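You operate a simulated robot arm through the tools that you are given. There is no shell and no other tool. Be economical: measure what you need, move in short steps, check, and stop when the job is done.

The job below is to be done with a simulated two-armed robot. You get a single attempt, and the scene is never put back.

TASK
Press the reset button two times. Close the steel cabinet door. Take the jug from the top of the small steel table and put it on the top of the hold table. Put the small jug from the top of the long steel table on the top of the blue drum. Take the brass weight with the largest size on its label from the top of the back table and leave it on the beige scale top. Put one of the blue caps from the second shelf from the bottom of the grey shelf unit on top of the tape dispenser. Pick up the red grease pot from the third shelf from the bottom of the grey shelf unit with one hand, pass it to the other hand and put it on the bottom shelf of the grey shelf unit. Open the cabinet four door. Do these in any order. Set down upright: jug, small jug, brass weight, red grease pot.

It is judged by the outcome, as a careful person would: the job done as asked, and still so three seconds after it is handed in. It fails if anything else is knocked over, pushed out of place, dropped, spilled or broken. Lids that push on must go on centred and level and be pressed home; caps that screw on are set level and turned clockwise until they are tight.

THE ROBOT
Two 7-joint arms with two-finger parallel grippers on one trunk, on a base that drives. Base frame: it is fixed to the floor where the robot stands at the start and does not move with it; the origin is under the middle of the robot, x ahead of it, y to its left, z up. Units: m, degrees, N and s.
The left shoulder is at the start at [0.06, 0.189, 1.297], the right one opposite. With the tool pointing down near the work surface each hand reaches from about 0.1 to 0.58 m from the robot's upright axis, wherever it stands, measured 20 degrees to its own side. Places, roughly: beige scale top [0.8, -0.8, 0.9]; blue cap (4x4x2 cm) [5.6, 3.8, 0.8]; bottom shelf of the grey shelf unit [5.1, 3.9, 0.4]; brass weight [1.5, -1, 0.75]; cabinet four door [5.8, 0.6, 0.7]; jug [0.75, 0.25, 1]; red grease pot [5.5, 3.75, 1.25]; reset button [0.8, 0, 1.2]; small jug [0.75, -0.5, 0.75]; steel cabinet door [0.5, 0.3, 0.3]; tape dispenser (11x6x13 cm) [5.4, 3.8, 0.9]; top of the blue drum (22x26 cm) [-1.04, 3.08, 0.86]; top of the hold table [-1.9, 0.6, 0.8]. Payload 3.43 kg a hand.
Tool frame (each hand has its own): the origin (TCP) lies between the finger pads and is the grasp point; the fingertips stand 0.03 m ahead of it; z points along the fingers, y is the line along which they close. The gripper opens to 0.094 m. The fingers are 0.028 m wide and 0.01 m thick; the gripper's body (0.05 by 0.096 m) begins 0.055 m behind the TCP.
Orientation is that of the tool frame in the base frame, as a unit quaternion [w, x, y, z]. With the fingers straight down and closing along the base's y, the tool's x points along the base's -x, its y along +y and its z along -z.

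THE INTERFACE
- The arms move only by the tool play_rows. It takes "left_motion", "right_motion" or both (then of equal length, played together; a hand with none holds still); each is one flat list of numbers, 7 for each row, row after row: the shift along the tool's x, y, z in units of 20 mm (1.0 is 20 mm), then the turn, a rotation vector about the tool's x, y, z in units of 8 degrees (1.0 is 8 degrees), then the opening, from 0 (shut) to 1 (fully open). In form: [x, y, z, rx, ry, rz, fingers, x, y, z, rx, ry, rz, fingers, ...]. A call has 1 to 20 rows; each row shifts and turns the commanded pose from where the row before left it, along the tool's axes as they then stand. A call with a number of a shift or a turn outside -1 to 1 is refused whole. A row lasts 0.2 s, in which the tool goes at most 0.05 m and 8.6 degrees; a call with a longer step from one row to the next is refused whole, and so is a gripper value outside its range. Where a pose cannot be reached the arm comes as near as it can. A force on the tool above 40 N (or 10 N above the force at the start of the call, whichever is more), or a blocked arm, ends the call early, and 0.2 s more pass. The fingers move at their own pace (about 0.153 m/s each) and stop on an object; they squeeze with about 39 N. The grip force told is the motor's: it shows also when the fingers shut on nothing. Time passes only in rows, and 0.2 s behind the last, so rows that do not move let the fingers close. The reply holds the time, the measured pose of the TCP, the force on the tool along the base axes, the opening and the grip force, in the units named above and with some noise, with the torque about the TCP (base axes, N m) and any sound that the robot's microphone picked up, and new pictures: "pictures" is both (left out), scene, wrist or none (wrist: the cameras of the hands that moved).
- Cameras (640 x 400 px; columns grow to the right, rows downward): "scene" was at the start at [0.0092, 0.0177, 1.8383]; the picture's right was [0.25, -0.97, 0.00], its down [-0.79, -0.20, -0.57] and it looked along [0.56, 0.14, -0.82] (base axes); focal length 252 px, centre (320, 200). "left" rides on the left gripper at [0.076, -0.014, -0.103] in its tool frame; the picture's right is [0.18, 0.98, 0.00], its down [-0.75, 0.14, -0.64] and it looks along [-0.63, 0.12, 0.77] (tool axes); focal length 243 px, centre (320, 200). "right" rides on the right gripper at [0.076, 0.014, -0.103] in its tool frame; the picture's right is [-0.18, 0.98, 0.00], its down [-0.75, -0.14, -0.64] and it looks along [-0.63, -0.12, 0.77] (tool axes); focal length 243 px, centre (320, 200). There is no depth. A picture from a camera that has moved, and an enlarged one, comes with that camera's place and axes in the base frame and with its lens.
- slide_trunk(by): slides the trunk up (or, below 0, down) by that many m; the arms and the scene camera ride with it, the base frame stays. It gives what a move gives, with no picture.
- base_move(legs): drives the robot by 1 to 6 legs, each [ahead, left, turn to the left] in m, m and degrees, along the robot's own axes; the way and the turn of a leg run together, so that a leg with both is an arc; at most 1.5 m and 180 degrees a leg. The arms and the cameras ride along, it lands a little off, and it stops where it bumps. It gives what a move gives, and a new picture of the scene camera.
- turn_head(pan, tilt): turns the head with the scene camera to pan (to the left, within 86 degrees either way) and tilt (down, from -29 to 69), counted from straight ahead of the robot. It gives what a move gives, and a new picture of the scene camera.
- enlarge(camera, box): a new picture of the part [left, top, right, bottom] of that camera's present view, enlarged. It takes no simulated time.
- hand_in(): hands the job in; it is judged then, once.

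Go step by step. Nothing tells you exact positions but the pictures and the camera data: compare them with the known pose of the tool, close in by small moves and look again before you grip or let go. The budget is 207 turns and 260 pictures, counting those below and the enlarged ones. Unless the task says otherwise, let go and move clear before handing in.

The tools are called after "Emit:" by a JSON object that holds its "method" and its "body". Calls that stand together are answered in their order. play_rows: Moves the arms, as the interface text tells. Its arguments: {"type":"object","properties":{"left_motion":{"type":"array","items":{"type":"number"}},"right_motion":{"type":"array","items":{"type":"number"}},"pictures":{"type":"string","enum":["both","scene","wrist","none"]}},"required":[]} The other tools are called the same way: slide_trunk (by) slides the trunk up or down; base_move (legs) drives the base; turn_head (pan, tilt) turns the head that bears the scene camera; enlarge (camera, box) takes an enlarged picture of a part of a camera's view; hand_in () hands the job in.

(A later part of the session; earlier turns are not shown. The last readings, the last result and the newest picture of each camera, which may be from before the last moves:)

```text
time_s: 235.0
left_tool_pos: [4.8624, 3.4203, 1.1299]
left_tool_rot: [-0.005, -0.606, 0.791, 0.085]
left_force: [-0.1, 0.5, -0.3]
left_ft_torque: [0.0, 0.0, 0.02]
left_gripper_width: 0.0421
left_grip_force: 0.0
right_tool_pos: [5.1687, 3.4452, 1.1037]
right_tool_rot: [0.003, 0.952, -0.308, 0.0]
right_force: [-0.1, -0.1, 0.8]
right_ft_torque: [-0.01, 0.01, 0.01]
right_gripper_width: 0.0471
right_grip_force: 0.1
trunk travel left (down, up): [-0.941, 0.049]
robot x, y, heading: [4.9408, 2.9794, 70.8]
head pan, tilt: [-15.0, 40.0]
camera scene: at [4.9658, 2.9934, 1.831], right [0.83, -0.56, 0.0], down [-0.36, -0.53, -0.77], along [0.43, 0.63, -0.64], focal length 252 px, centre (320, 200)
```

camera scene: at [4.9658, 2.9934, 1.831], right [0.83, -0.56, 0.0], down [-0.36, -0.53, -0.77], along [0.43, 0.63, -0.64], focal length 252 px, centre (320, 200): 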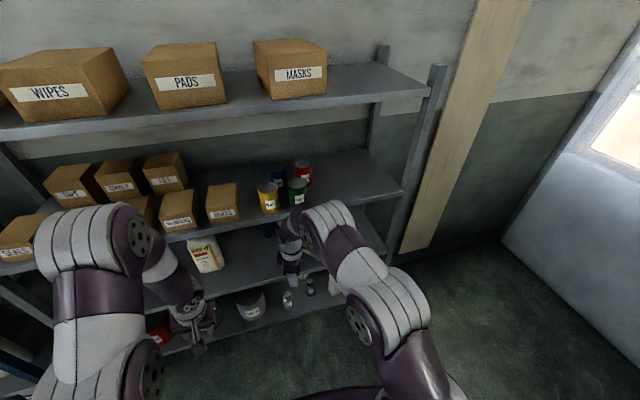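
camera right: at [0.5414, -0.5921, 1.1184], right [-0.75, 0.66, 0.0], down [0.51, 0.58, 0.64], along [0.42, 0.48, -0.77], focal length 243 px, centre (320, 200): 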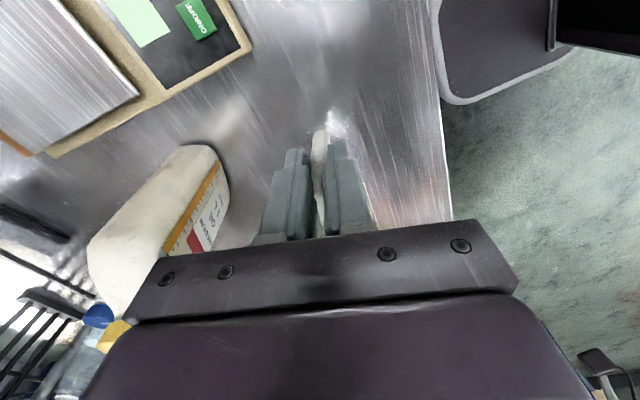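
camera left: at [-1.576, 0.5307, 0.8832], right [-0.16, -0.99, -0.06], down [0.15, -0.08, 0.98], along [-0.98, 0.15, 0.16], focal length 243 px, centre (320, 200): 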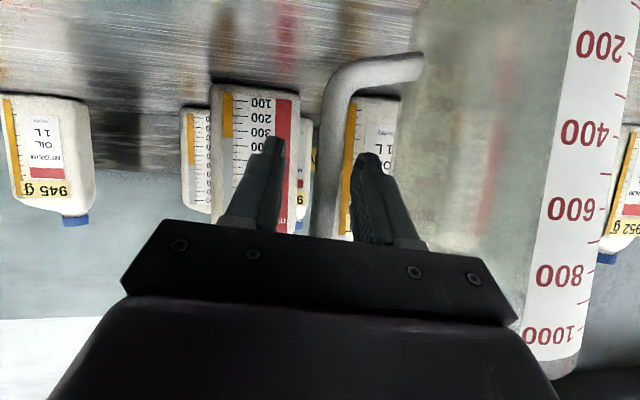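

Pots are arranged two by two: yellow and green in front, blue and red behind. I zoom in.

Emit:
{"method": "enlarge", "body": {"camera": "scene", "box": [230, 140, 350, 230]}}

Emit:
{"method": "enlarge", "body": {"camera": "right", "box": [0, 0, 640, 400]}}

```text
4.44 times, centred on (290, 185) of scene
camera zoom: at [4.9658, 2.9934, 1.831], right [0.83, -0.56, 0.0], down [-0.36, -0.53, -0.77], along [0.43, 0.63, -0.64], focal length 1122 px, centre (453, 267)
```

zoom: 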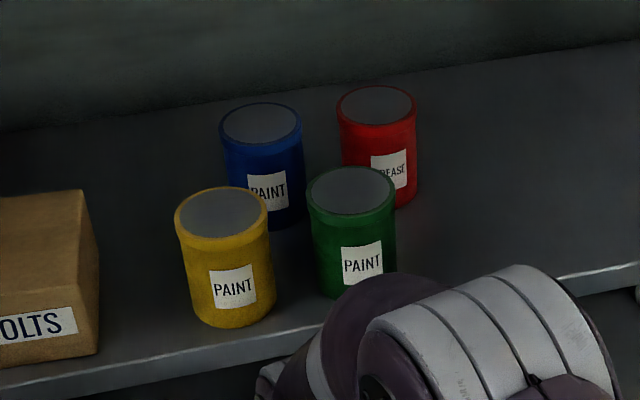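

```text
1.00 times, centred on (320, 200) of right (not enlarged: the box is as wide or as high as the picture)
camera zoom: at [5.2229, 3.3908, 1.2069], right [-0.72, -0.69, 0.0], down [-0.53, 0.56, 0.64], along [-0.44, 0.46, -0.77], focal length 243 px, centre (320, 200)
```

zoom: 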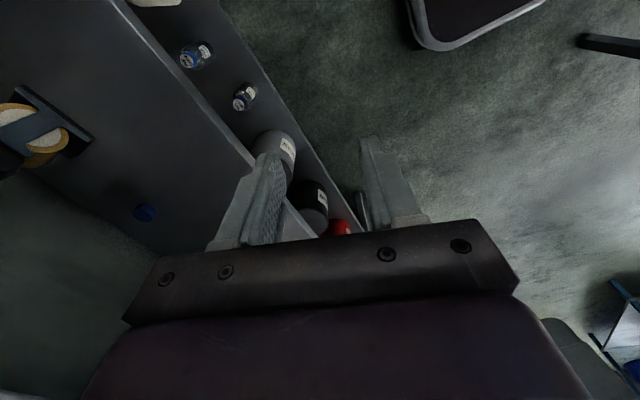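

Red grease pot is behind the green one. I lower the trunk to study the lower shelves (this also gives me a second viewpoint for heights).

Emit:
{"method": "slide_trunk", "body": {"by": -0.4}}

Emit:
{"method": "turn_head", "body": {"pan": -10, "tilt": 20}}

Emit:
{"method": "enlarge", "body": {"camera": "scene", "box": [180, 100, 420, 250]}}

```text
time_s: 238.8
left_tool_pos: [4.8639, 3.4187, 0.7325]
left_tool_rot: [-0.004, -0.607, 0.79, 0.086]
left_force: [0.5, 0.2, -0.4]
left_ft_torque: [0.0, -0.01, 0.02]
left_gripper_width: 0.0425
left_grip_force: 0.1
right_tool_pos: [5.1679, 3.4456, 0.7047]
right_tool_rot: [0.002, 0.951, -0.308, 0.001]
right_force: [0.3, -0.4, 0.5]
right_ft_torque: [-0.02, -0.01, 0.0]
right_gripper_width: 0.0468
right_grip_force: 0.0
trunk travel left (down, up): [-0.541, 0.449]
robot x, y, heading: [4.9396, 2.9776, 70.9]
head pan, tilt: [-15.0, 40.0]
```

```text
time_s: 239.6
left_tool_pos: [4.8638, 3.4189, 0.7318]
left_tool_rot: [-0.004, -0.606, 0.791, 0.085]
left_force: [1.1, -0.2, 1.2]
left_ft_torque: [-0.02, -0.02, 0.02]
left_gripper_width: 0.0423
left_grip_force: 0.1
right_tool_pos: [5.1685, 3.4462, 0.7054]
right_tool_rot: [0.001, 0.951, -0.308, 0.0]
right_force: [0.9, -0.4, 0.4]
right_ft_torque: [-0.03, 0.01, 0.0]
right_gripper_width: 0.0471
right_grip_force: 0.0
trunk travel left (down, up): [-0.541, 0.449]
robot x, y, heading: [4.9403, 2.9801, 71.0]
head pan, tilt: [-10.0, 20.0]
camera scene: at [4.9631, 3.0045, 1.4623], right [0.87, -0.49, 0.0], down [-0.17, -0.3, -0.94], along [0.46, 0.82, -0.34], focal length 252 px, centre (320, 200)
```

scene: 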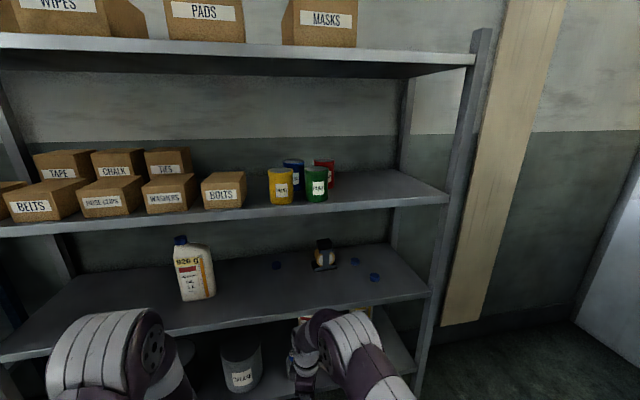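

```text
2.67 times, centred on (300, 175) of scene
camera zoom: at [4.9631, 3.0045, 1.4623], right [0.87, -0.49, 0.0], down [-0.17, -0.3, -0.94], along [0.46, 0.82, -0.34], focal length 673 px, centre (373, 267)
```

zoom: 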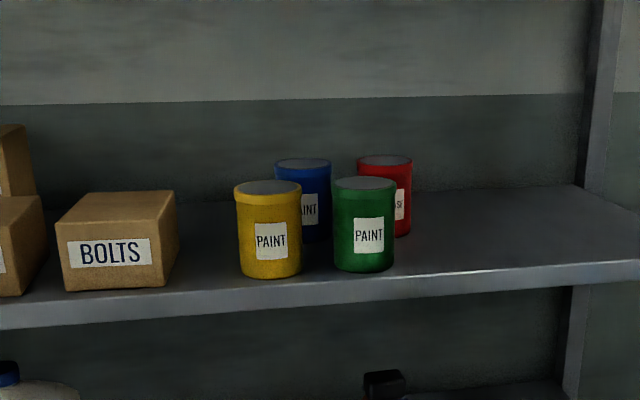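

Heights are now clear: shelf 3 top ≈ 1.19, pots 10 cm tall, red pot at (5.40, 3.758). I raise the trunk and orient the right hand forward with 45° pitch to come in over the green pot; the left hand is drawn back.

Emit:
{"method": "slide_trunk", "body": {"by": 0.4}}

Emit:
{"method": "play_rows", "body": {"right_motion": [0, 0, -0.5, 0, 0, 1, 0.9, 0, 0, -0.5, 0, 0, 1, 0.9, 0, 0, -0.5, 0, 0, 1, 0.9, 0, 0, -0.5, 0, 0, 1, 0.9, 0, 0, -0.5, 0, 0, 1, 0.9, 0, 0, -0.5, 0, 0, 1, 0.9, 0, 0, -0.5, 0, 0, 1, 0.9, 0, 0, -0.5, 0, 0, 1, 0.9, 0, 0, -0.5, 0, 0, 1, 0.9, 0, 0, -0.5, 0, -0.94, 0, 0.9, 0, 0, -0.5, 0, -0.94, 0, 0.9, 0, 0, -0.5, 0, -0.94, 0, 0.9, 0, 0, -0.5, 0, -0.94, 0, 0.9, 0, 0, -0.5, 0, -0.94, 0, 0.9, 0, 0, -0.5, 0, -0.94, 0, 0.9], "left_motion": [0.5, 0.2, 0, 0, 0, 0, 0.9, 0.5, 0.2, 0, 0, 0, 0, 0.9, 0.5, 0.2, 0, 0, 0, 0, 0.9, 0.5, 0.2, 0, 0, 0, 0, 0.9, 0.5, 0.2, 0, 0, 0, 0, 0.9, 0.5, 0.2, 0, 0, 0, 0, 0.9, 0.5, 0.2, 0, 0, 0, 0, 0.9, 0.5, 0.2, 0, 0, 0, 0, 0.9, 0, 0, 0, 0, 0, 0, 0.9, 0, 0, 0, 0, 0, 0, 0.9, 0, 0, 0, 0, 0, 0, 0.9, 0, 0, 0, 0, 0, 0, 0.9, 0, 0, 0, 0, 0, 0, 0.9, 0, 0, 0, 0, 0, 0, 0.9, 0, 0, 0, 0, 0, 0, 0.9], "pictures": "scene"}}

```text
time_s: 243.5
left_tool_pos: [4.8636, 3.4199, 1.1305]
left_tool_rot: [-0.005, -0.607, 0.79, 0.086]
left_force: [-0.6, 0.1, 0.3]
left_ft_torque: [0.03, -0.01, -0.02]
left_gripper_width: 0.0423
left_grip_force: 0.0
right_tool_pos: [5.1683, 3.4461, 1.105]
right_tool_rot: [0.002, 0.952, -0.307, 0.001]
right_force: [0.5, 0.0, 0.0]
right_ft_torque: [0.0, 0.03, -0.02]
right_gripper_width: 0.0469
right_grip_force: 0.1
trunk travel left (down, up): [-0.941, 0.049]
robot x, y, heading: [4.9386, 2.9824, 70.9]
head pan, tilt: [-10.0, 20.0]
```

```text
time_s: 246.7
left_tool_pos: [4.8107, 3.3496, 1.1297]
left_tool_rot: [-0.005, -0.606, 0.791, 0.085]
left_force: [0.1, -0.3, 0.5]
left_ft_torque: [-0.02, 0.01, 0.02]
left_gripper_width: 0.0848
left_grip_force: 0.0
right_tool_pos: [5.1641, 3.4286, 1.2482]
right_tool_rot: [0.3, -0.547, 0.751, 0.216]
right_force: [0.1, -0.1, 0.0]
right_ft_torque: [-0.01, 0.01, -0.03]
right_gripper_width: 0.0846
right_grip_force: 0.0
trunk travel left (down, up): [-0.941, 0.049]
robot x, y, heading: [4.938, 2.9822, 70.8]
head pan, tilt: [-10.0, 20.0]
camera scene: at [4.9632, 3.003, 1.8624], right [0.87, -0.49, 0.0], down [-0.17, -0.3, -0.94], along [0.46, 0.82, -0.34], focal length 252 px, centre (320, 200)
```

scene: 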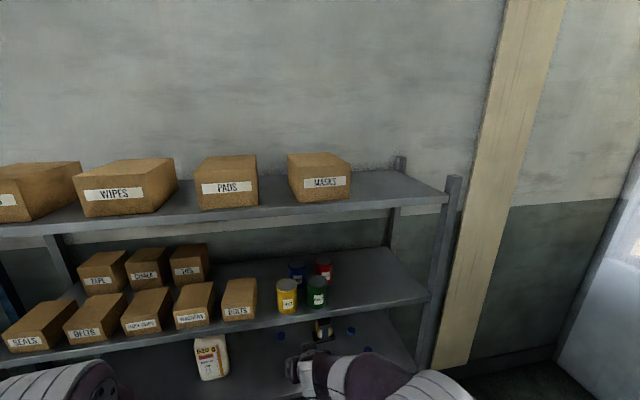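

Pitch is 43°, pointing at the shelf. I raise the hand 13 cm, then strafe right and drive closer so the fingers come above the green pot.

Emit:
{"method": "play_rows", "body": {"right_motion": [-0.88, 0, -0.93, 0, 0, 0, 0.9, -0.88, 0, -0.93, 0, 0, 0, 0.9, -0.88, 0, -0.93, 0, 0, 0, 0.9, -0.88, 0, -0.93, 0, 0, 0, 0.9, -0.88, 0, -0.93, 0, 0, 0, 0.9], "pictures": "none"}}

Emit:
{"method": "base_move", "body": {"legs": [[0, -0.117, 0], [0.18, 0, 0]]}}

Emit:
{"method": "enlarge", "body": {"camera": "right", "box": [0, 0, 640, 400]}}

```text
time_s: 247.9
left_tool_pos: [4.8121, 3.3509, 1.1297]
left_tool_rot: [-0.004, -0.607, 0.79, 0.086]
left_force: [-0.4, 0.3, -0.2]
left_ft_torque: [-0.02, 0.03, 0.0]
left_gripper_width: 0.0845
left_grip_force: 0.1
right_tool_pos: [5.1632, 3.4259, 1.3771]
right_tool_rot: [0.309, -0.546, 0.746, 0.225]
right_force: [-0.6, 0.4, -0.7]
right_ft_torque: [0.01, 0.0, 0.04]
right_gripper_width: 0.0848
right_grip_force: 0.0
trunk travel left (down, up): [-0.941, 0.049]
robot x, y, heading: [4.9353, 2.9784, 71.1]
head pan, tilt: [-10.0, 20.0]
```

```text
time_s: 250.2
left_tool_pos: [4.981, 3.4817, 1.129]
left_tool_rot: [-0.001, -0.604, 0.792, 0.086]
left_force: [0.1, 0.4, 0.4]
left_ft_torque: [-0.01, -0.03, -0.01]
left_gripper_width: 0.0845
left_grip_force: 0.1
right_tool_pos: [5.3332, 3.5536, 1.3787]
right_tool_rot: [0.31, -0.542, 0.749, 0.223]
right_force: [-0.3, -0.4, 0.4]
right_ft_torque: [0.03, -0.01, 0.01]
right_gripper_width: 0.0846
right_grip_force: 0.0
trunk travel left (down, up): [-0.941, 0.049]
robot x, y, heading: [5.111, 3.1131, 70.7]
head pan, tilt: [-10.0, 20.0]
camera scene: at [5.1298, 3.1324, 1.8625], right [0.87, -0.49, 0.0], down [-0.17, -0.3, -0.94], along [0.46, 0.82, -0.34], focal length 252 px, centre (320, 200)
```

scene: 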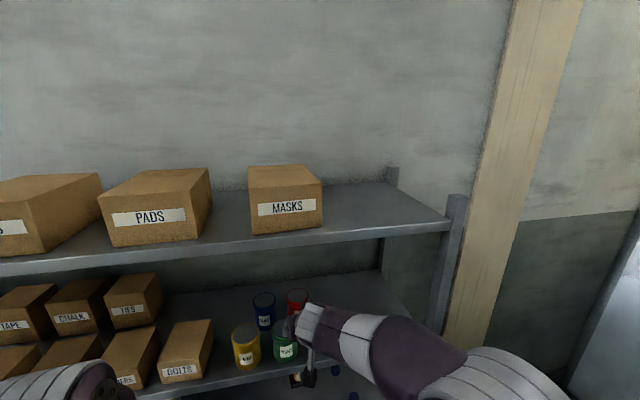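

```text
1.00 times, centred on (320, 200) of right (not enlarged: the box is as wide or as high as the picture)
camera zoom: at [5.2808, 3.4389, 1.3967], right [-0.89, 0.43, 0.13], down [0.16, 0.03, 0.99], along [0.42, 0.9, -0.1], focal length 243 px, centre (320, 200)
```

zoom: 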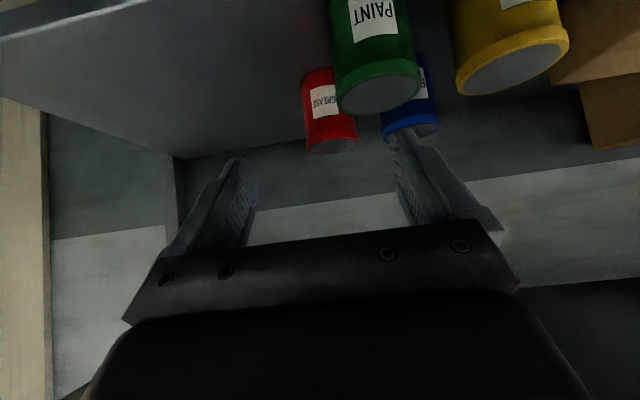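

Laterally lined up with the red pot. Forward 10 cm, then I'll go diagonally down along the tool axis.

Emit:
{"method": "base_move", "body": {"legs": [[0.1, 0, 0]]}}

Emit:
{"method": "enlarge", "body": {"camera": "right", "box": [160, 0, 560, 250]}}

```text
time_s: 251.3
left_tool_pos: [5.0141, 3.5742, 1.1291]
left_tool_rot: [-0.002, -0.604, 0.793, 0.087]
left_force: [0.1, 0.5, 0.4]
left_ft_torque: [0.05, -0.03, 0.0]
left_gripper_width: 0.0847
left_grip_force: 0.0
right_tool_pos: [5.3662, 3.6459, 1.3799]
right_tool_rot: [0.31, -0.542, 0.748, 0.225]
right_force: [-0.3, -0.7, 0.0]
right_ft_torque: [-0.04, -0.04, -0.01]
right_gripper_width: 0.0847
right_grip_force: 0.0
trunk travel left (down, up): [-0.941, 0.049]
robot x, y, heading: [5.1425, 3.2052, 70.5]
head pan, tilt: [-10.0, 20.0]
camera scene: at [5.1636, 3.2239, 1.8626], right [0.87, -0.49, 0.0], down [-0.17, -0.29, -0.94], along [0.46, 0.82, -0.34], focal length 252 px, centre (320, 200)
```

scene: 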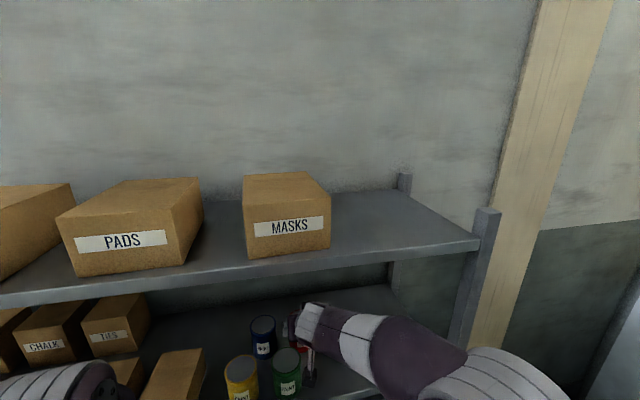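

```text
1.60 times, centred on (360, 125) of right
camera zoom: at [5.3141, 3.5307, 1.3969], right [-0.89, 0.43, 0.13], down [0.16, 0.03, 0.99], along [0.42, 0.9, -0.09], focal length 388 px, centre (256, 320)
```

zoom: 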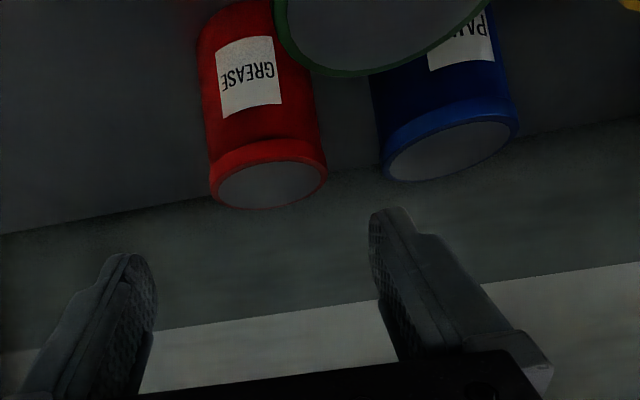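

Well centred. Diagonal approach along the tool axis.

Emit:
{"method": "play_rows", "body": {"right_motion": [0, 0.05, 0.9, 0, 0, 0, 0.9, 0, 0.05, 0.9, 0, 0, 0, 0.9, 0, 0.05, 0.9, 0, 0, 0, 0.9, 0, 0.05, 0.9, 0, 0, 0, 0.9, 0, 0, 0.9, 0, 0, 0, 0.9, 0, 0, 0.9, 0, 0, 0, 0.9], "pictures": "wrist"}}

Emit:
{"method": "turn_head", "body": {"pan": -10, "tilt": 45}}

Emit:
{"method": "enlarge", "body": {"camera": "scene", "box": [200, 80, 400, 230]}}

```text
time_s: 252.7
left_tool_pos: [5.0163, 3.5768, 1.1272]
left_tool_rot: [-0.005, -0.604, 0.793, 0.085]
left_force: [0.0, 0.2, 0.0]
left_ft_torque: [0.01, 0.0, -0.03]
left_gripper_width: 0.0844
left_grip_force: 0.1
right_tool_pos: [5.39, 3.7246, 1.3009]
right_tool_rot: [0.309, -0.542, 0.749, 0.223]
right_force: [0.3, 0.8, 0.8]
right_ft_torque: [0.01, -0.01, -0.03]
right_gripper_width: 0.0848
right_grip_force: 0.1
trunk travel left (down, up): [-0.941, 0.049]
robot x, y, heading: [5.1387, 3.2076, 70.7]
head pan, tilt: [-10.0, 20.0]
camera right: at [5.3369, 3.61, 1.3185], right [-0.89, 0.43, 0.13], down [0.16, 0.03, 0.99], along [0.42, 0.9, -0.1], focal length 243 px, centre (320, 200)
```

right: 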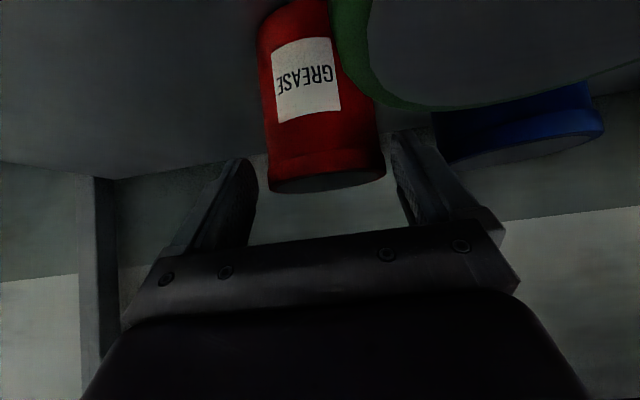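

```text
time_s: 253.6
left_tool_pos: [5.0158, 3.5753, 1.1296]
left_tool_rot: [-0.004, -0.603, 0.793, 0.087]
left_force: [0.4, -0.6, -0.5]
left_ft_torque: [0.0, 0.02, -0.02]
left_gripper_width: 0.0845
left_grip_force: 0.1
right_tool_pos: [5.3873, 3.7238, 1.3013]
right_tool_rot: [0.309, -0.543, 0.748, 0.225]
right_force: [-0.5, 0.9, 0.3]
right_ft_torque: [0.0, -0.02, -0.01]
right_gripper_width: 0.0844
right_grip_force: 0.1
trunk travel left (down, up): [-0.941, 0.049]
robot x, y, heading: [5.1385, 3.2094, 70.8]
head pan, tilt: [-10.0, 45.0]
camera scene: at [5.1596, 3.2186, 1.8238], right [0.87, -0.49, 0.0], down [-0.35, -0.62, -0.71], along [0.35, 0.62, -0.71], focal length 252 px, centre (320, 200)
```

scene: 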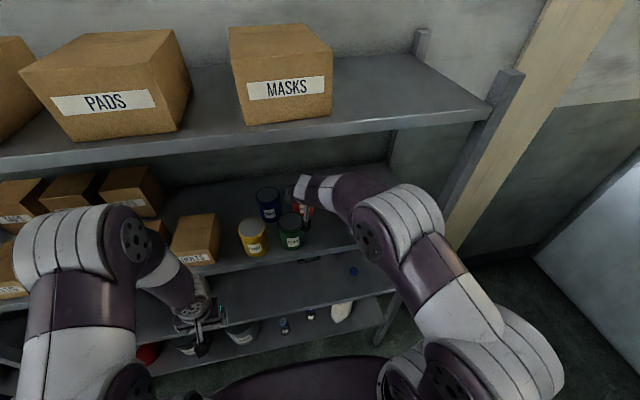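

```text
2.67 times, centred on (300, 155) of scene
camera zoom: at [5.1596, 3.2186, 1.8238], right [0.87, -0.49, 0.0], down [-0.35, -0.62, -0.71], along [0.35, 0.62, -0.71], focal length 673 px, centre (373, 320)
```

zoom: 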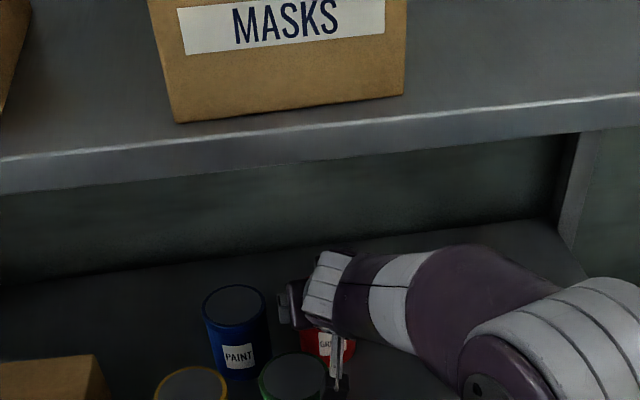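

Red pot is between the fingers. Last 4 cm and close.

Emit:
{"method": "play_rows", "body": {"right_motion": [0, 0, 0.7, 0, 0, 0, 0.9, 0, 0, 0.7, 0, 0, 0, 0.9, 0, 0, 0.5, 0, 0, 0, 0.9, 0, 0, 0, 0, 0, 0, 0.7, 0, 0, 0, 0, 0, 0, 0.5, 0, 0, 0, 0, 0, 0, 0.3, 0, 0, 0, 0, 0, 0, 0.3], "pictures": "wrist"}}

```text
time_s: 254.4
left_tool_pos: [5.0154, 3.5733, 1.13]
left_tool_rot: [-0.003, -0.604, 0.793, 0.087]
left_force: [0.0, -0.2, -0.1]
left_ft_torque: [0.0, 0.01, 0.0]
left_gripper_width: 0.0843
left_grip_force: 0.0
right_tool_pos: [5.3956, 3.7492, 1.2893]
right_tool_rot: [0.315, -0.538, 0.746, 0.234]
right_force: [-1.4, -8.6, 26.2]
right_ft_torque: [-2.93, 1.57, 0.4]
right_gripper_width: 0.0842
right_grip_force: 0.2
trunk travel left (down, up): [-0.941, 0.049]
robot x, y, heading: [5.1427, 3.2079, 70.6]
head pan, tilt: [-10.0, 45.0]
stopped in row 3 (right hand): the force on the tool passed its limit at 47 N (the readings are from after the stop); the commanded pose is now the measured one
camera right: at [5.3434, 3.6333, 1.304], right [-0.89, 0.43, 0.14], down [0.16, 0.01, 0.99], along [0.42, 0.9, -0.08], focal length 243 px, centre (320, 200)
```

right: 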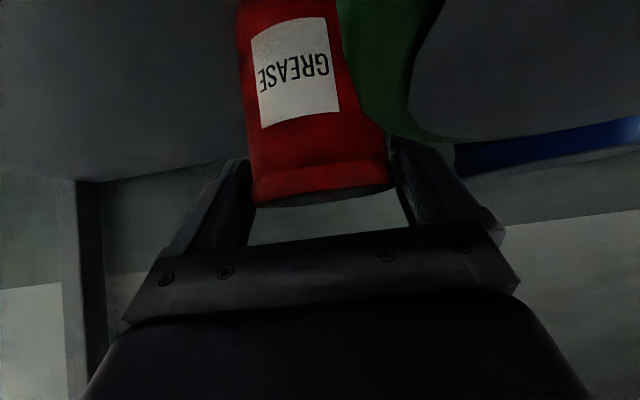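

The camera mount touched the green pot's rim. I ease up 6 mm and grip the red pot here: the pads already cover its top 2.5 cm.

Emit:
{"method": "play_rows", "body": {"right_motion": [-0.2, 0, -0.2, 0, 0, 0, 0.9, 0, 0, 0, 0, 0, 0, 0.7, 0, 0, 0, 0, 0, 0, 0.5, 0, 0, 0, 0, 0, 0, 0.4, 0, 0, 0, 0, 0, 0, 0.3], "pictures": "wrist"}}

Emit:
{"method": "enlarge", "body": {"camera": "scene", "box": [220, 170, 360, 260]}}

```text
time_s: 255.6
left_tool_pos: [5.0162, 3.5761, 1.1288]
left_tool_rot: [-0.004, -0.603, 0.793, 0.086]
left_force: [-0.2, -0.3, 1.2]
left_ft_torque: [0.03, -0.01, 0.01]
left_gripper_width: 0.0846
left_grip_force: 0.0
right_tool_pos: [5.3973, 3.7523, 1.2891]
right_tool_rot: [0.312, -0.54, 0.747, 0.229]
right_force: [-0.5, -0.5, -0.4]
right_ft_torque: [0.0, 0.03, 0.01]
right_gripper_width: 0.0752
right_grip_force: 39.5
trunk travel left (down, up): [-0.941, 0.049]
robot x, y, heading: [5.141, 3.2033, 70.7]
head pan, tilt: [-10.0, 45.0]
camera right: at [5.3444, 3.6357, 1.3055], right [-0.89, 0.43, 0.14], down [0.16, 0.02, 0.99], along [0.42, 0.9, -0.09], focal length 243 px, centre (320, 200)
```

right: 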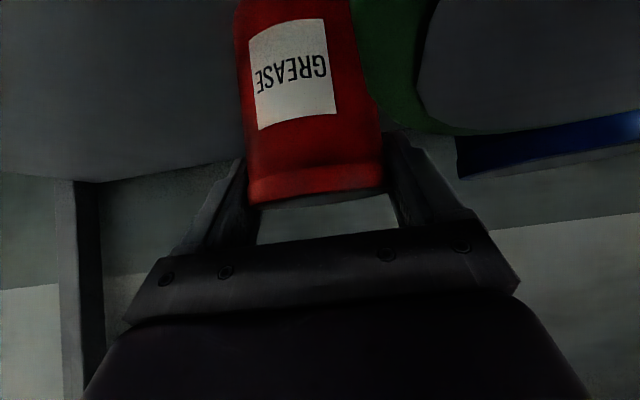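

```text
4.44 times, centred on (290, 215) of scene
camera zoom: at [5.16, 3.2197, 1.8237], right [0.87, -0.49, 0.0], down [-0.35, -0.62, -0.71], along [0.35, 0.62, -0.71], focal length 1122 px, centre (453, 133)
```

zoom: 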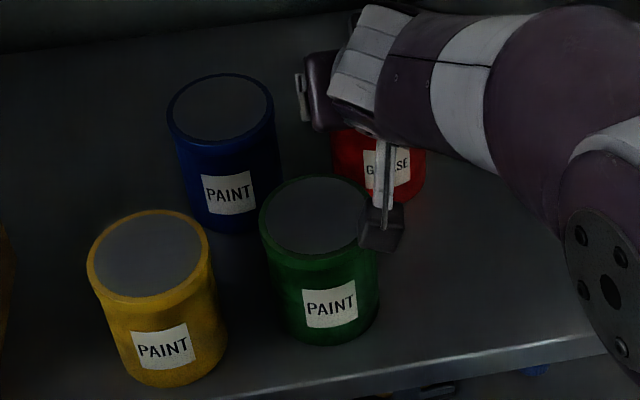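

Gripped (75 mm). Lift 2.5 cm, shift right 10 cm clear of the green pot, then back out.

Emit:
{"method": "play_rows", "body": {"right_motion": [-0.43, 0, -0.45, 0, 0, 0, 0.3, -0.43, 0, -0.45, 0, 0, 0, 0.3, 0, -0.8, 0, 0, 0, 0, 0.3, 0, -0.85, 0, 0, 0, 0, 0.3, 0, -0.85, 0, 0, 0, 0, 0.3, 0, -0.85, 0, 0, 0, 0, 0.3, 0, -0.85, 0, 0, 0, 0, 0.3, 0, -0.8, 0, 0, 0, 0, 0.3], "pictures": "none"}}

Emit:
{"method": "base_move", "body": {"legs": [[-0.3, 0, 0]]}}

Emit:
{"method": "enlarge", "body": {"camera": "scene", "box": [150, 70, 470, 270]}}

```text
time_s: 257.4
left_tool_pos: [5.0167, 3.5772, 1.1288]
left_tool_rot: [-0.004, -0.604, 0.793, 0.085]
left_force: [-0.1, -0.1, -0.1]
left_ft_torque: [-0.03, 0.02, -0.03]
left_gripper_width: 0.0846
left_grip_force: 0.0
right_tool_pos: [5.4922, 3.7194, 1.3131]
right_tool_rot: [0.313, -0.539, 0.747, 0.23]
right_force: [0.1, -0.6, -2.9]
right_ft_torque: [0.0, 0.0, 0.01]
right_gripper_width: 0.0752
right_grip_force: 38.8
trunk travel left (down, up): [-0.941, 0.049]
robot x, y, heading: [5.1426, 3.2053, 70.5]
head pan, tilt: [-10.0, 45.0]
```

```text
time_s: 259.5
left_tool_pos: [4.9147, 3.2901, 1.1285]
left_tool_rot: [-0.004, -0.604, 0.792, 0.085]
left_force: [0.7, -1.0, 0.5]
left_ft_torque: [0.04, -0.01, 0.03]
left_gripper_width: 0.0846
left_grip_force: 0.0
right_tool_pos: [5.3906, 3.4337, 1.3119]
right_tool_rot: [0.313, -0.54, 0.747, 0.23]
right_force: [0.1, 0.2, -3.7]
right_ft_torque: [-0.02, 0.0, 0.0]
right_gripper_width: 0.0751
right_grip_force: 39.1
trunk travel left (down, up): [-0.941, 0.049]
robot x, y, heading: [5.037, 2.9199, 70.6]
head pan, tilt: [-10.0, 45.0]
camera scene: at [5.0601, 2.9353, 1.8236], right [0.87, -0.49, 0.0], down [-0.35, -0.62, -0.71], along [0.35, 0.61, -0.71], focal length 252 px, centre (320, 200)
```

scene: 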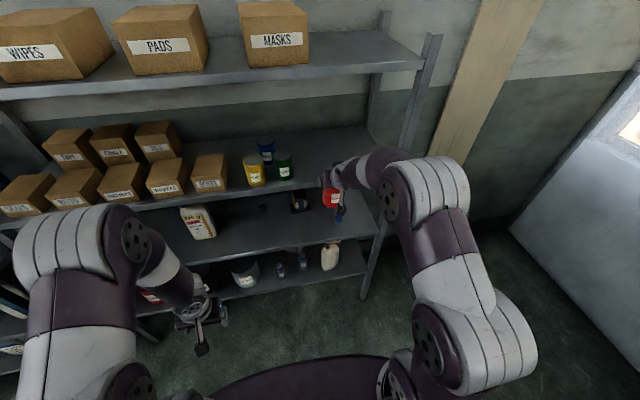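

```text
2.00 times, centred on (310, 170) of scene
camera zoom: at [5.0601, 2.9353, 1.8236], right [0.87, -0.49, 0.0], down [-0.35, -0.62, -0.71], along [0.35, 0.61, -0.71], focal length 505 px, centre (340, 260)
```

zoom: 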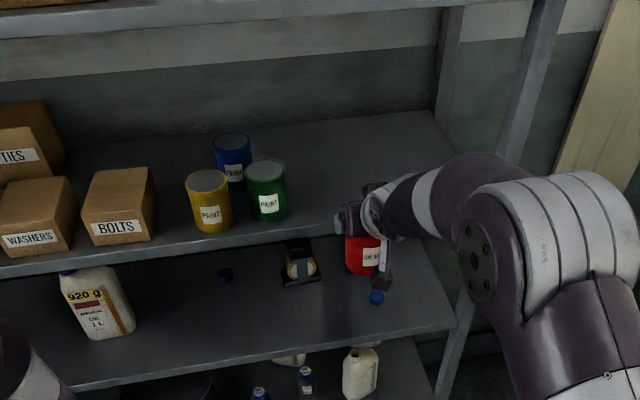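

The red pot is held, others undisturbed. For the hand-over I bring the pot to the middle in front of me while pitching the left hand forward.

Emit:
{"method": "play_rows", "body": {"left_motion": [-0.625, 0, -0.5, 0, -0.9375, 0, 1, -0.685, 0, -0.414, 0, -0.9375, 0, 1, -0.733, 0, -0.321, 0, -0.9375, 0, 1, -0.769, 0, -0.223, 0, -0.9375, 0, 1, -0.791, 0, -0.121, 0, -0.9375, 0, 1, -0.8, 0, -0.016, 0, -0.9375, 0, 1, -0.795, 0, 0.088, 0, -0.9375, 0, 1, -0.777, 0, 0.191, 0, -0.9375, 0, 1, -0.745, 0, 0.291, 0, -0.9375, 0, 1, -0.701, 0, 0.386, 0, -0.9375, 0, 1, -0.645, 0, 0.474, 0, -0.9375, 0, 1, -0.577, 0, 0.554, 0, -0.9375, 0, 1], "right_motion": [0.235, 0.55, -0.235, 0, 0, 0, 0.3, 0.235, 0.55, -0.235, 0, 0, 0, 0.3, 0.235, 0.55, -0.235, 0, 0, 0, 0.3, 0.235, 0.55, -0.235, 0, 0, 0, 0.3, 0.235, 0.55, -0.235, 0, 0, 0, 0.3, 0.235, 0.55, -0.235, 0, 0, 0, 0.3, 0.235, 0.55, -0.235, 0, 0, 0, 0.3, 0.235, 0.55, -0.235, 0, 0, 0, 0.3, 0.235, 0.55, -0.235, 0, 0, 0, 0.3, 0.235, 0.55, -0.235, 0, 0, 0, 0.3, 0.235, 0.55, -0.235, 0, 0, 0, 0.3, 0.235, 0.55, -0.235, 0, 0, 0, 0.3], "pictures": "scene"}}

```text
time_s: 262.1
left_tool_pos: [5.0693, 3.5102, 1.3099]
left_tool_rot: [0.511, -0.387, 0.598, 0.481]
left_force: [0.3, 0.1, 0.3]
left_ft_torque: [0.02, -0.03, -0.01]
left_gripper_width: 0.094
left_grip_force: 0.1
left hand out of reach, approached as far as the arm can: row 2, 3, 6, 7, 8, 9, 10, 11, 12
right_tool_pos: [5.24, 3.3979, 1.3122]
right_tool_rot: [0.313, -0.54, 0.747, 0.23]
right_force: [-0.2, 0.2, -3.9]
right_ft_torque: [0.0, 0.03, 0.01]
right_gripper_width: 0.0753
right_grip_force: 39.0
trunk travel left (down, up): [-0.941, 0.049]
robot x, y, heading: [5.0408, 2.9164, 70.6]
head pan, tilt: [-10.0, 45.0]
camera scene: at [5.0595, 2.9333, 1.8237], right [0.87, -0.49, 0.0], down [-0.35, -0.62, -0.71], along [0.35, 0.62, -0.71], focal length 252 px, centre (320, 200)
```

scene: 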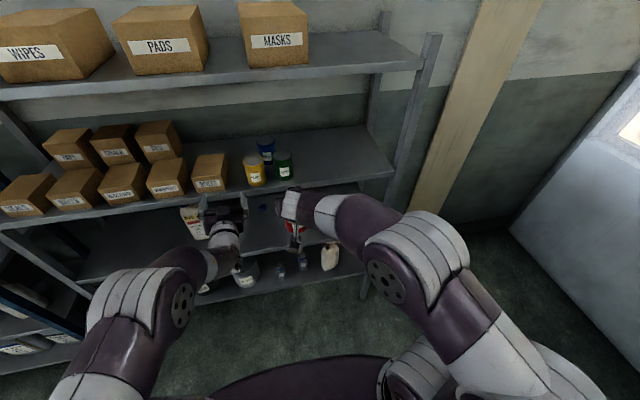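

The left hand points forward with a slight roll. I correct the roll, turn it to point right at the pot and lower it to grip the pot's lower half.

Emit:
{"method": "play_rows", "body": {"left_motion": [0, 0, 0, 0, 0, -0.65, 1, 0, 0, 0, 0, 0, -0.65, 1, 0.25, 0, 0, 0.99, 0, 0, 1, 0.25, 0, 0, 0.99, 0, 0, 1, 0.25, 0, 0, 0.99, 0, 0, 1, 0.25, 0, 0, 0.99, 0, 0, 1, 0.25, 0, 0, 0.99, 0, 0, 1, 0.25, 0, 0, 0.99, 0, 0, 1, 0.25, 0, 0, 0.99, 0, 0, 1, 0.25, 0, 0, 0.99, 0, 0, 1, 0.25, 0, 0, 0.99, 0, 0, 1, 0.25, 0, 0, 0.99, 0, 0, 1, 0.25, 0, 0, 0.99, 0, 0, 1, 0.25, 0, 0, 0.99, 0, 0, 1], "pictures": "both"}}

```text
time_s: 263.4
left_tool_pos: [5.1567, 3.4604, 1.3058]
left_tool_rot: [0.589, -0.387, 0.603, 0.374]
left_force: [-21.7, 8.8, -3.1]
left_ft_torque: [-0.04, -0.11, -0.49]
left_gripper_width: 0.0809
left_grip_force: 0.0
left hand out of reach, approached as far as the arm can: row 1, 3, 4, 5, 6
right_tool_pos: [5.2451, 3.393, 1.309]
right_tool_rot: [0.313, -0.538, 0.751, 0.22]
right_force: [21.5, -9.1, -1.8]
right_ft_torque: [0.24, 0.36, -0.17]
right_gripper_width: 0.0748
right_grip_force: 38.7
trunk travel left (down, up): [-0.941, 0.049]
robot x, y, heading: [5.0383, 2.916, 70.7]
head pan, tilt: [-10.0, 45.0]
stopped in row 6 (right hand): the force on the tool passed its limit at 48 N (the readings are from after the stop); the commanded pose is now the measured one
camera scene: at [5.0598, 2.9321, 1.8237], right [0.87, -0.49, 0.0], down [-0.35, -0.62, -0.71], along [0.35, 0.62, -0.71], focal length 252 px, centre (320, 200)
camera left: at [5.1264, 3.3604, 1.2322], right [-0.89, 0.41, -0.19], down [-0.39, -0.5, 0.77], along [0.22, 0.76, 0.61], focal length 243 px, centre (320, 200)
```

scene: 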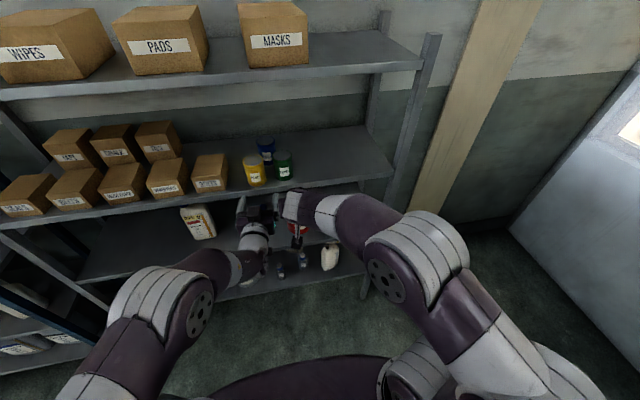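
left: 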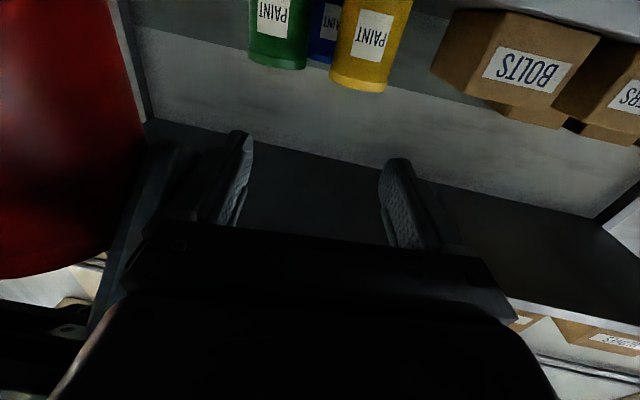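

The left arm couldn't turn there and the hands touched lightly. I withdraw the left hand to the left/back and instead test bringing the pot further left with the right arm.

Emit:
{"method": "play_rows", "body": {"left_motion": [0, 0.8, -0.3, 0, 0, 0, 1, 0, 0.8, -0.6, 0, 0, 0, 1, 0, 0.8, -0.6, 0, 0, 0, 1, 0, 0.8, -0.6, 0, 0, 0, 1, 0, 0.8, -0.6, 0, 0, 0, 1, 0, 0.8, -0.6, 0, 0, 0, 1, 0, 0.8, -0.6, 0, 0, 0, 1, 0, 0.8, -0.6, 0, 0, 0, 1], "pictures": "none"}}

Emit:
{"method": "play_rows", "body": {"right_motion": [0, 0.8, 0, 0, 0, 0, 0.3, 0, 0.8, 0, 0, 0, 0, 0.3, 0, 0.8, 0, 0, 0, 0, 0.3, 0, 0.8, 0, 0, 0, 0, 0.3, 0, 0.8, 0, 0, 0, 0, 0.3], "pictures": "scene"}}

```text
time_s: 265.2
left_tool_pos: [5.1501, 3.4552, 1.3117]
left_tool_rot: [0.588, -0.387, 0.604, 0.373]
left_force: [-13.0, 3.4, -1.7]
left_ft_torque: [-0.01, -0.05, -0.29]
left_gripper_width: 0.0864
left_grip_force: 0.0
left hand out of reach, approached as far as the arm can: row 1, 2, 3, 4, 5, 6, 7, 8
right_tool_pos: [5.242, 3.3943, 1.3109]
right_tool_rot: [0.313, -0.539, 0.749, 0.223]
right_force: [13.2, -3.9, -3.4]
right_ft_torque: [0.11, 0.16, -0.22]
right_gripper_width: 0.075
right_grip_force: 39.5
trunk travel left (down, up): [-0.941, 0.049]
robot x, y, heading: [5.0367, 2.9191, 70.8]
head pan, tilt: [-10.0, 45.0]
```

```text
time_s: 265.6
left_tool_pos: [5.1439, 3.4569, 1.3097]
left_tool_rot: [0.585, -0.393, 0.602, 0.375]
left_force: [-20.2, 14.0, -5.0]
left_ft_torque: [0.04, 0.03, -0.02]
left_gripper_width: 0.0805
left_grip_force: 0.0
right_tool_pos: [5.2356, 3.3964, 1.3076]
right_tool_rot: [0.315, -0.535, 0.754, 0.215]
right_force: [19.1, -14.7, 1.2]
right_ft_torque: [0.32, 0.46, 0.11]
right_gripper_width: 0.0749
right_grip_force: 39.4
trunk travel left (down, up): [-0.941, 0.049]
robot x, y, heading: [5.0384, 2.9212, 70.6]
head pan, tilt: [-10.0, 45.0]
stopped in row 2 (left hand): the force on the tool passed its limit at 47 N (the readings are from after the stop); the commanded pose is now the measured one
camera scene: at [5.0581, 2.933, 1.8237], right [0.87, -0.49, 0.0], down [-0.35, -0.62, -0.71], along [0.35, 0.62, -0.71], focal length 252 px, centre (320, 200)
```

scene: 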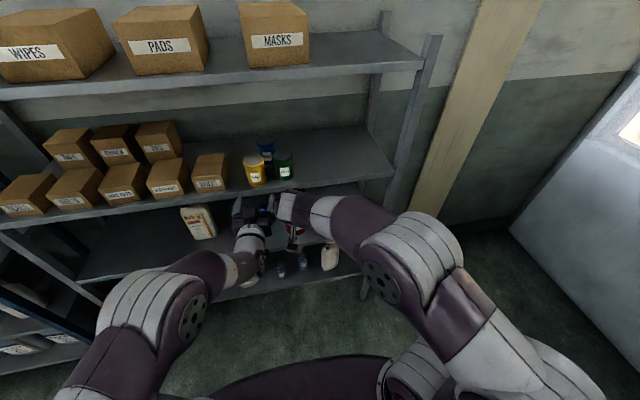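

The left arm is stuck at a joint limit. I move the right hand away to the right, then unwind the left wrist.

Emit:
{"method": "play_rows", "body": {"right_motion": [0, -0.8, 0, 0, 0, 0, 0.3, 0, -0.8, 0, 0, 0, 0, 0.3, 0, -0.8, 0, 0, 0, 0, 0.3, 0, -0.8, 0, 0, 0, 0, 0.3, 0, -0.8, 0, 0, 0, 0, 0.3, 0, -0.8, 0, 0, 0, 0, 0.3, 0, -0.8, 0, 0, 0, 0, 0.3, 0, -0.8, 0, 0, 0, 0, 0.3], "pictures": "none"}}

Emit:
{"method": "play_rows", "body": {"left_motion": [0, 0, 0, -0.6, 0.6, 0, 1, 0, 0, 0, -0.6, 0.6, 0, 1, 0, 0, 0, 0, 0.9, 0, 1, 0, 0, 0, 0, 0.9, 0, 1, 0, 0, 0, 0, 0.9, 0, 1, 0, 0, 0, 0, 0.9, 0, 1, 0, 0, 0, 0, 0.9, 0, 1], "pictures": "scene"}}

```text
time_s: 267.4
left_tool_pos: [5.1481, 3.4558, 1.3109]
left_tool_rot: [0.587, -0.39, 0.603, 0.373]
left_force: [-0.3, 0.5, 0.5]
left_ft_torque: [-0.03, 0.01, -0.01]
left_gripper_width: 0.0939
left_grip_force: 0.0
right_tool_pos: [5.3561, 3.356, 1.3107]
right_tool_rot: [0.315, -0.536, 0.752, 0.219]
right_force: [0.1, 0.4, -4.2]
right_ft_torque: [0.02, 0.0, -0.02]
right_gripper_width: 0.0752
right_grip_force: 38.9
trunk travel left (down, up): [-0.941, 0.049]
robot x, y, heading: [5.0425, 2.9173, 70.7]
head pan, tilt: [-10.0, 45.0]
```

```text
time_s: 269.0
left_tool_pos: [5.148, 3.4573, 1.3097]
left_tool_rot: [0.285, -0.565, 0.741, 0.224]
left_force: [0.3, 0.0, 0.1]
left_ft_torque: [0.01, -0.02, -0.01]
left_gripper_width: 0.0941
left_grip_force: 0.1
right_tool_pos: [5.3549, 3.3561, 1.3108]
right_tool_rot: [0.314, -0.537, 0.752, 0.219]
right_force: [-0.6, 0.0, -4.7]
right_ft_torque: [0.01, -0.04, 0.03]
right_gripper_width: 0.0747
right_grip_force: 38.5
trunk travel left (down, up): [-0.941, 0.049]
robot x, y, heading: [5.04, 2.9192, 70.6]
head pan, tilt: [-10.0, 45.0]
camera scene: at [5.0599, 2.9336, 1.8237], right [0.87, -0.49, 0.0], down [-0.35, -0.62, -0.71], along [0.35, 0.62, -0.71], focal length 252 px, centre (320, 200)
```

scene: 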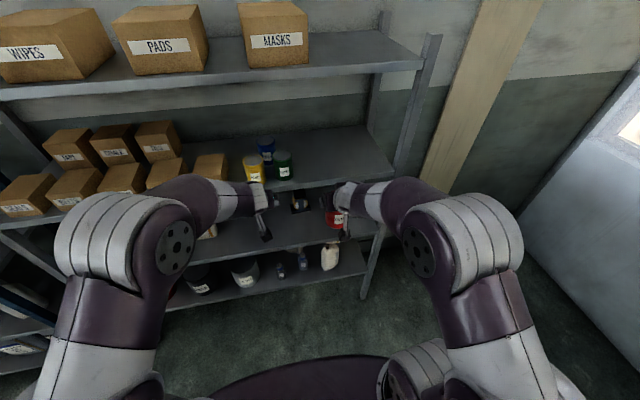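

Unwinding worked: the left arm is now in a posture symmetric to the right. From here I pitch it up to about 80° while drawing it left and back.

Emit:
{"method": "play_rows", "body": {"left_motion": [0.58, 0.8, -0.6, 0, -0.77, 0, 1, 0.52, 0.8, -0.65, 0, -0.77, 0, 1, 0.45, 0.8, -0.7, 0, -0.77, 0, 1, 0.37, 0.8, -0.74, 0, -0.77, 0, 1, 0.28, 0.8, -0.78, 0, -0.77, 0, 1, 0.2, 0.8, -0.81, 0, -0.77, 0, 1], "pictures": "scene"}}

```text
time_s: 270.4
left_tool_pos: [5.0504, 3.3979, 1.315]
left_tool_rot: [0.471, -0.486, 0.638, 0.368]
left_force: [1.1, 0.8, -0.3]
left_ft_torque: [-0.05, -0.01, 0.03]
left_gripper_width: 0.094
left_grip_force: 0.1
left hand out of reach, approached as far as the arm can: row 6
right_tool_pos: [5.3556, 3.3557, 1.3102]
right_tool_rot: [0.314, -0.537, 0.752, 0.219]
right_force: [-0.2, -0.4, -4.8]
right_ft_torque: [-0.01, 0.0, 0.01]
right_gripper_width: 0.075
right_grip_force: 39.1
trunk travel left (down, up): [-0.941, 0.049]
robot x, y, heading: [5.0384, 2.9198, 70.8]
head pan, tilt: [-10.0, 45.0]
camera scene: at [5.0601, 2.9332, 1.8237], right [0.87, -0.49, 0.0], down [-0.35, -0.62, -0.71], along [0.35, 0.62, -0.71], focal length 252 px, centre (320, 200)
```

scene: 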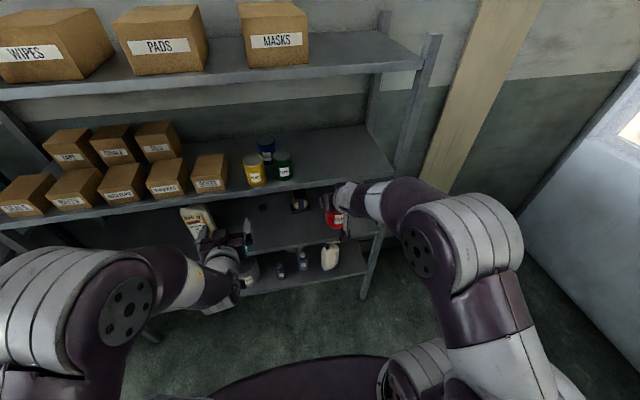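

Pitch 73° reached. Now I try yawing the left hand to the right in steps.

Emit:
{"method": "play_rows", "body": {"left_motion": [0, 0, 0, 0.9, 0, 0.27, 1, 0, 0, 0, 0.9, 0, 0.27, 1, 0, 0, 0, 0.9, 0, 0.27, 1, 0, 0, 0, 0.9, 0, 0.27, 1, 0, 0, 0, 0.9, 0, 0.27, 1, 0, 0, 0, 0.9, 0, 0.27, 1, 0, 0, 0, 0.9, 0, 0.27, 1], "pictures": "scene"}}

```text
time_s: 272.0
left_tool_pos: [5.2512, 3.1493, 1.3469]
left_tool_rot: [0.579, -0.156, 0.79, 0.126]
left_force: [-0.7, -0.3, -0.5]
left_ft_torque: [0.01, 0.0, 0.03]
left_gripper_width: 0.0936
left_grip_force: 0.1
left hand out of reach, approached as far as the arm can: row 1, 2, 3, 4, 5, 6, 7
right_tool_pos: [5.3541, 3.3553, 1.3114]
right_tool_rot: [0.314, -0.537, 0.751, 0.22]
right_force: [-0.8, -0.9, -4.2]
right_ft_torque: [0.0, 0.02, 0.0]
right_gripper_width: 0.0749
right_grip_force: 38.2
trunk travel left (down, up): [-0.941, 0.049]
robot x, y, heading: [5.0423, 2.9153, 70.8]
head pan, tilt: [-10.0, 45.0]
camera scene: at [5.0589, 2.9312, 1.8237], right [0.87, -0.49, 0.0], down [-0.35, -0.62, -0.71], along [0.35, 0.62, -0.71], focal length 252 px, centre (320, 200)
```

scene: 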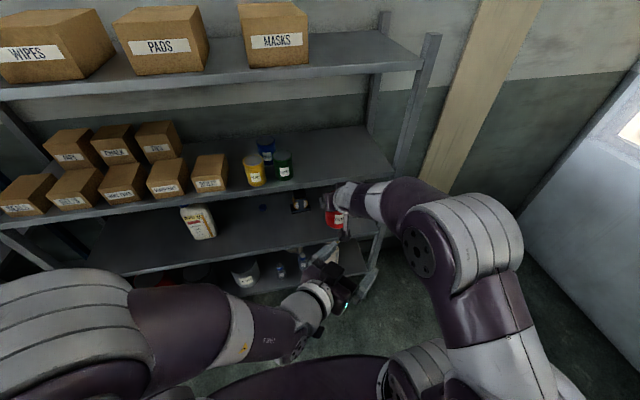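

The left hand now points right-forward at 73° pitch, though it swung inwards. I move it along its own left to see whether this posture is free.

Emit:
{"method": "play_rows", "body": {"left_motion": [0, 0.9, 0, 0, 0, 0, 1, 0, 0.9, 0, 0, 0, 0, 1, 0, 0.9, 0, 0, 0, 0, 1, 0, 0.9, 0, 0, 0, 0, 1, 0, 0.9, 0, 0, 0, 0, 1, 0, 0.9, 0, 0, 0, 0, 1], "pictures": "scene"}}

```text
time_s: 273.4
left_tool_pos: [5.2471, 3.1463, 1.3578]
left_tool_rot: [0.581, -0.154, 0.79, 0.12]
left_force: [-0.2, 0.1, -0.3]
left_ft_torque: [-0.04, 0.01, -0.03]
left_gripper_width: 0.0942
left_grip_force: 0.0
left hand out of reach, approached as far as the arm can: row 1, 2, 3, 4, 5, 6
right_tool_pos: [5.3544, 3.3551, 1.3115]
right_tool_rot: [0.314, -0.537, 0.752, 0.219]
right_force: [-0.5, -0.9, -4.3]
right_ft_torque: [-0.02, 0.01, 0.0]
right_gripper_width: 0.075
right_grip_force: 39.3
trunk travel left (down, up): [-0.941, 0.049]
robot x, y, heading: [5.0429, 2.9194, 70.7]
head pan, tilt: [-10.0, 45.0]
camera scene: at [5.0591, 2.9323, 1.8237], right [0.87, -0.49, 0.0], down [-0.35, -0.62, -0.71], along [0.35, 0.62, -0.71], focal length 252 px, centre (320, 200)
```

scene: 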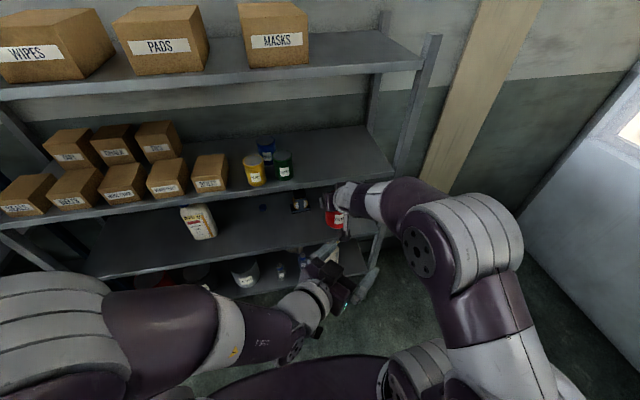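

That's a wrist limit; pointing right isn't comfortable for the left arm. New plan: the left hand points straight ahead (as before), and the right arm reaches across with the pot, yawed 40° left. I undo the left yaw.

Emit:
{"method": "play_rows", "body": {"left_motion": [0, 0, 0, -0.9, 0, -0.27, 1, 0, 0, 0, -0.9, 0, -0.27, 1, 0, 0, 0, -0.9, 0, -0.27, 1, 0, 0, 0, -0.9, 0, -0.27, 1, 0, 0, 0, -0.9, 0, -0.27, 1, 0, 0, 0, -0.9, 0, -0.27, 1, 0, 0, 0, -0.6, 0, -0.2, 1], "pictures": "none"}}

```text
time_s: 275.0
left_tool_pos: [5.2257, 3.1767, 1.3588]
left_tool_rot: [0.521, -0.344, 0.741, 0.248]
left_force: [0.2, -0.8, -0.1]
left_ft_torque: [0.0, -0.03, -0.01]
left_gripper_width: 0.0943
left_grip_force: 0.1
left hand out of reach, approached as far as the arm can: row 3, 4, 5, 6, 7
right_tool_pos: [5.3553, 3.3548, 1.3108]
right_tool_rot: [0.313, -0.538, 0.751, 0.22]
right_force: [0.3, -0.2, -3.7]
right_ft_torque: [0.0, 0.04, 0.0]
right_gripper_width: 0.0748
right_grip_force: 38.9
trunk travel left (down, up): [-0.941, 0.049]
robot x, y, heading: [5.0362, 2.9167, 70.6]
head pan, tilt: [-10.0, 45.0]
```

Emit:
{"method": "play_rows", "body": {"left_motion": [0, 0.9, 0.2, -0.3, 0, -0.1, 1, 0, 0.9, 0.2, -0.3, 0, -0.1, 1, 0, 0.9, 0.2, -0.3, 0, -0.1, 1, 0, 0.9, 0.4, -0.3, 0, -0.1, 1, 0, 0.9, 0.4, -0.3, 0, -0.1, 1, 0, 0.9, 0.4, -0.3, 0, -0.1, 1, 0, 0.9, 0.4, -0.3, 0, -0.1, 1, 0, 0.9, 0.4, -0.3, 0, -0.1, 1], "pictures": "scene"}}

```text
time_s: 276.8
left_tool_pos: [5.1685, 3.2619, 1.3278]
left_tool_rot: [0.486, -0.423, 0.704, 0.3]
left_force: [0.6, -0.4, 0.0]
left_ft_torque: [0.03, 0.02, 0.02]
left_gripper_width: 0.0938
left_grip_force: 0.0
left hand out of reach, approached as far as the arm can: row 1, 2, 3, 4, 6
right_tool_pos: [5.3552, 3.3549, 1.3098]
right_tool_rot: [0.314, -0.537, 0.752, 0.218]
right_force: [0.1, -0.1, -4.0]
right_ft_torque: [-0.05, 0.01, 0.01]
right_gripper_width: 0.0746
right_grip_force: 39.5
trunk travel left (down, up): [-0.941, 0.049]
robot x, y, heading: [5.0384, 2.9168, 70.5]
head pan, tilt: [-10.0, 45.0]
camera scene: at [5.0588, 2.9329, 1.8237], right [0.87, -0.49, 0.0], down [-0.35, -0.62, -0.71], along [0.35, 0.62, -0.71], focal length 252 px, centre (320, 200)
```

scene: 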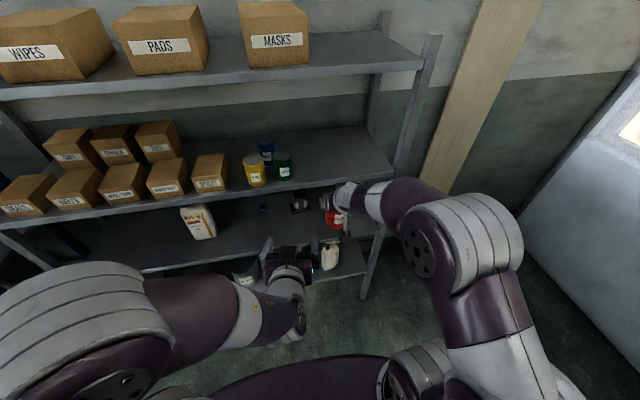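

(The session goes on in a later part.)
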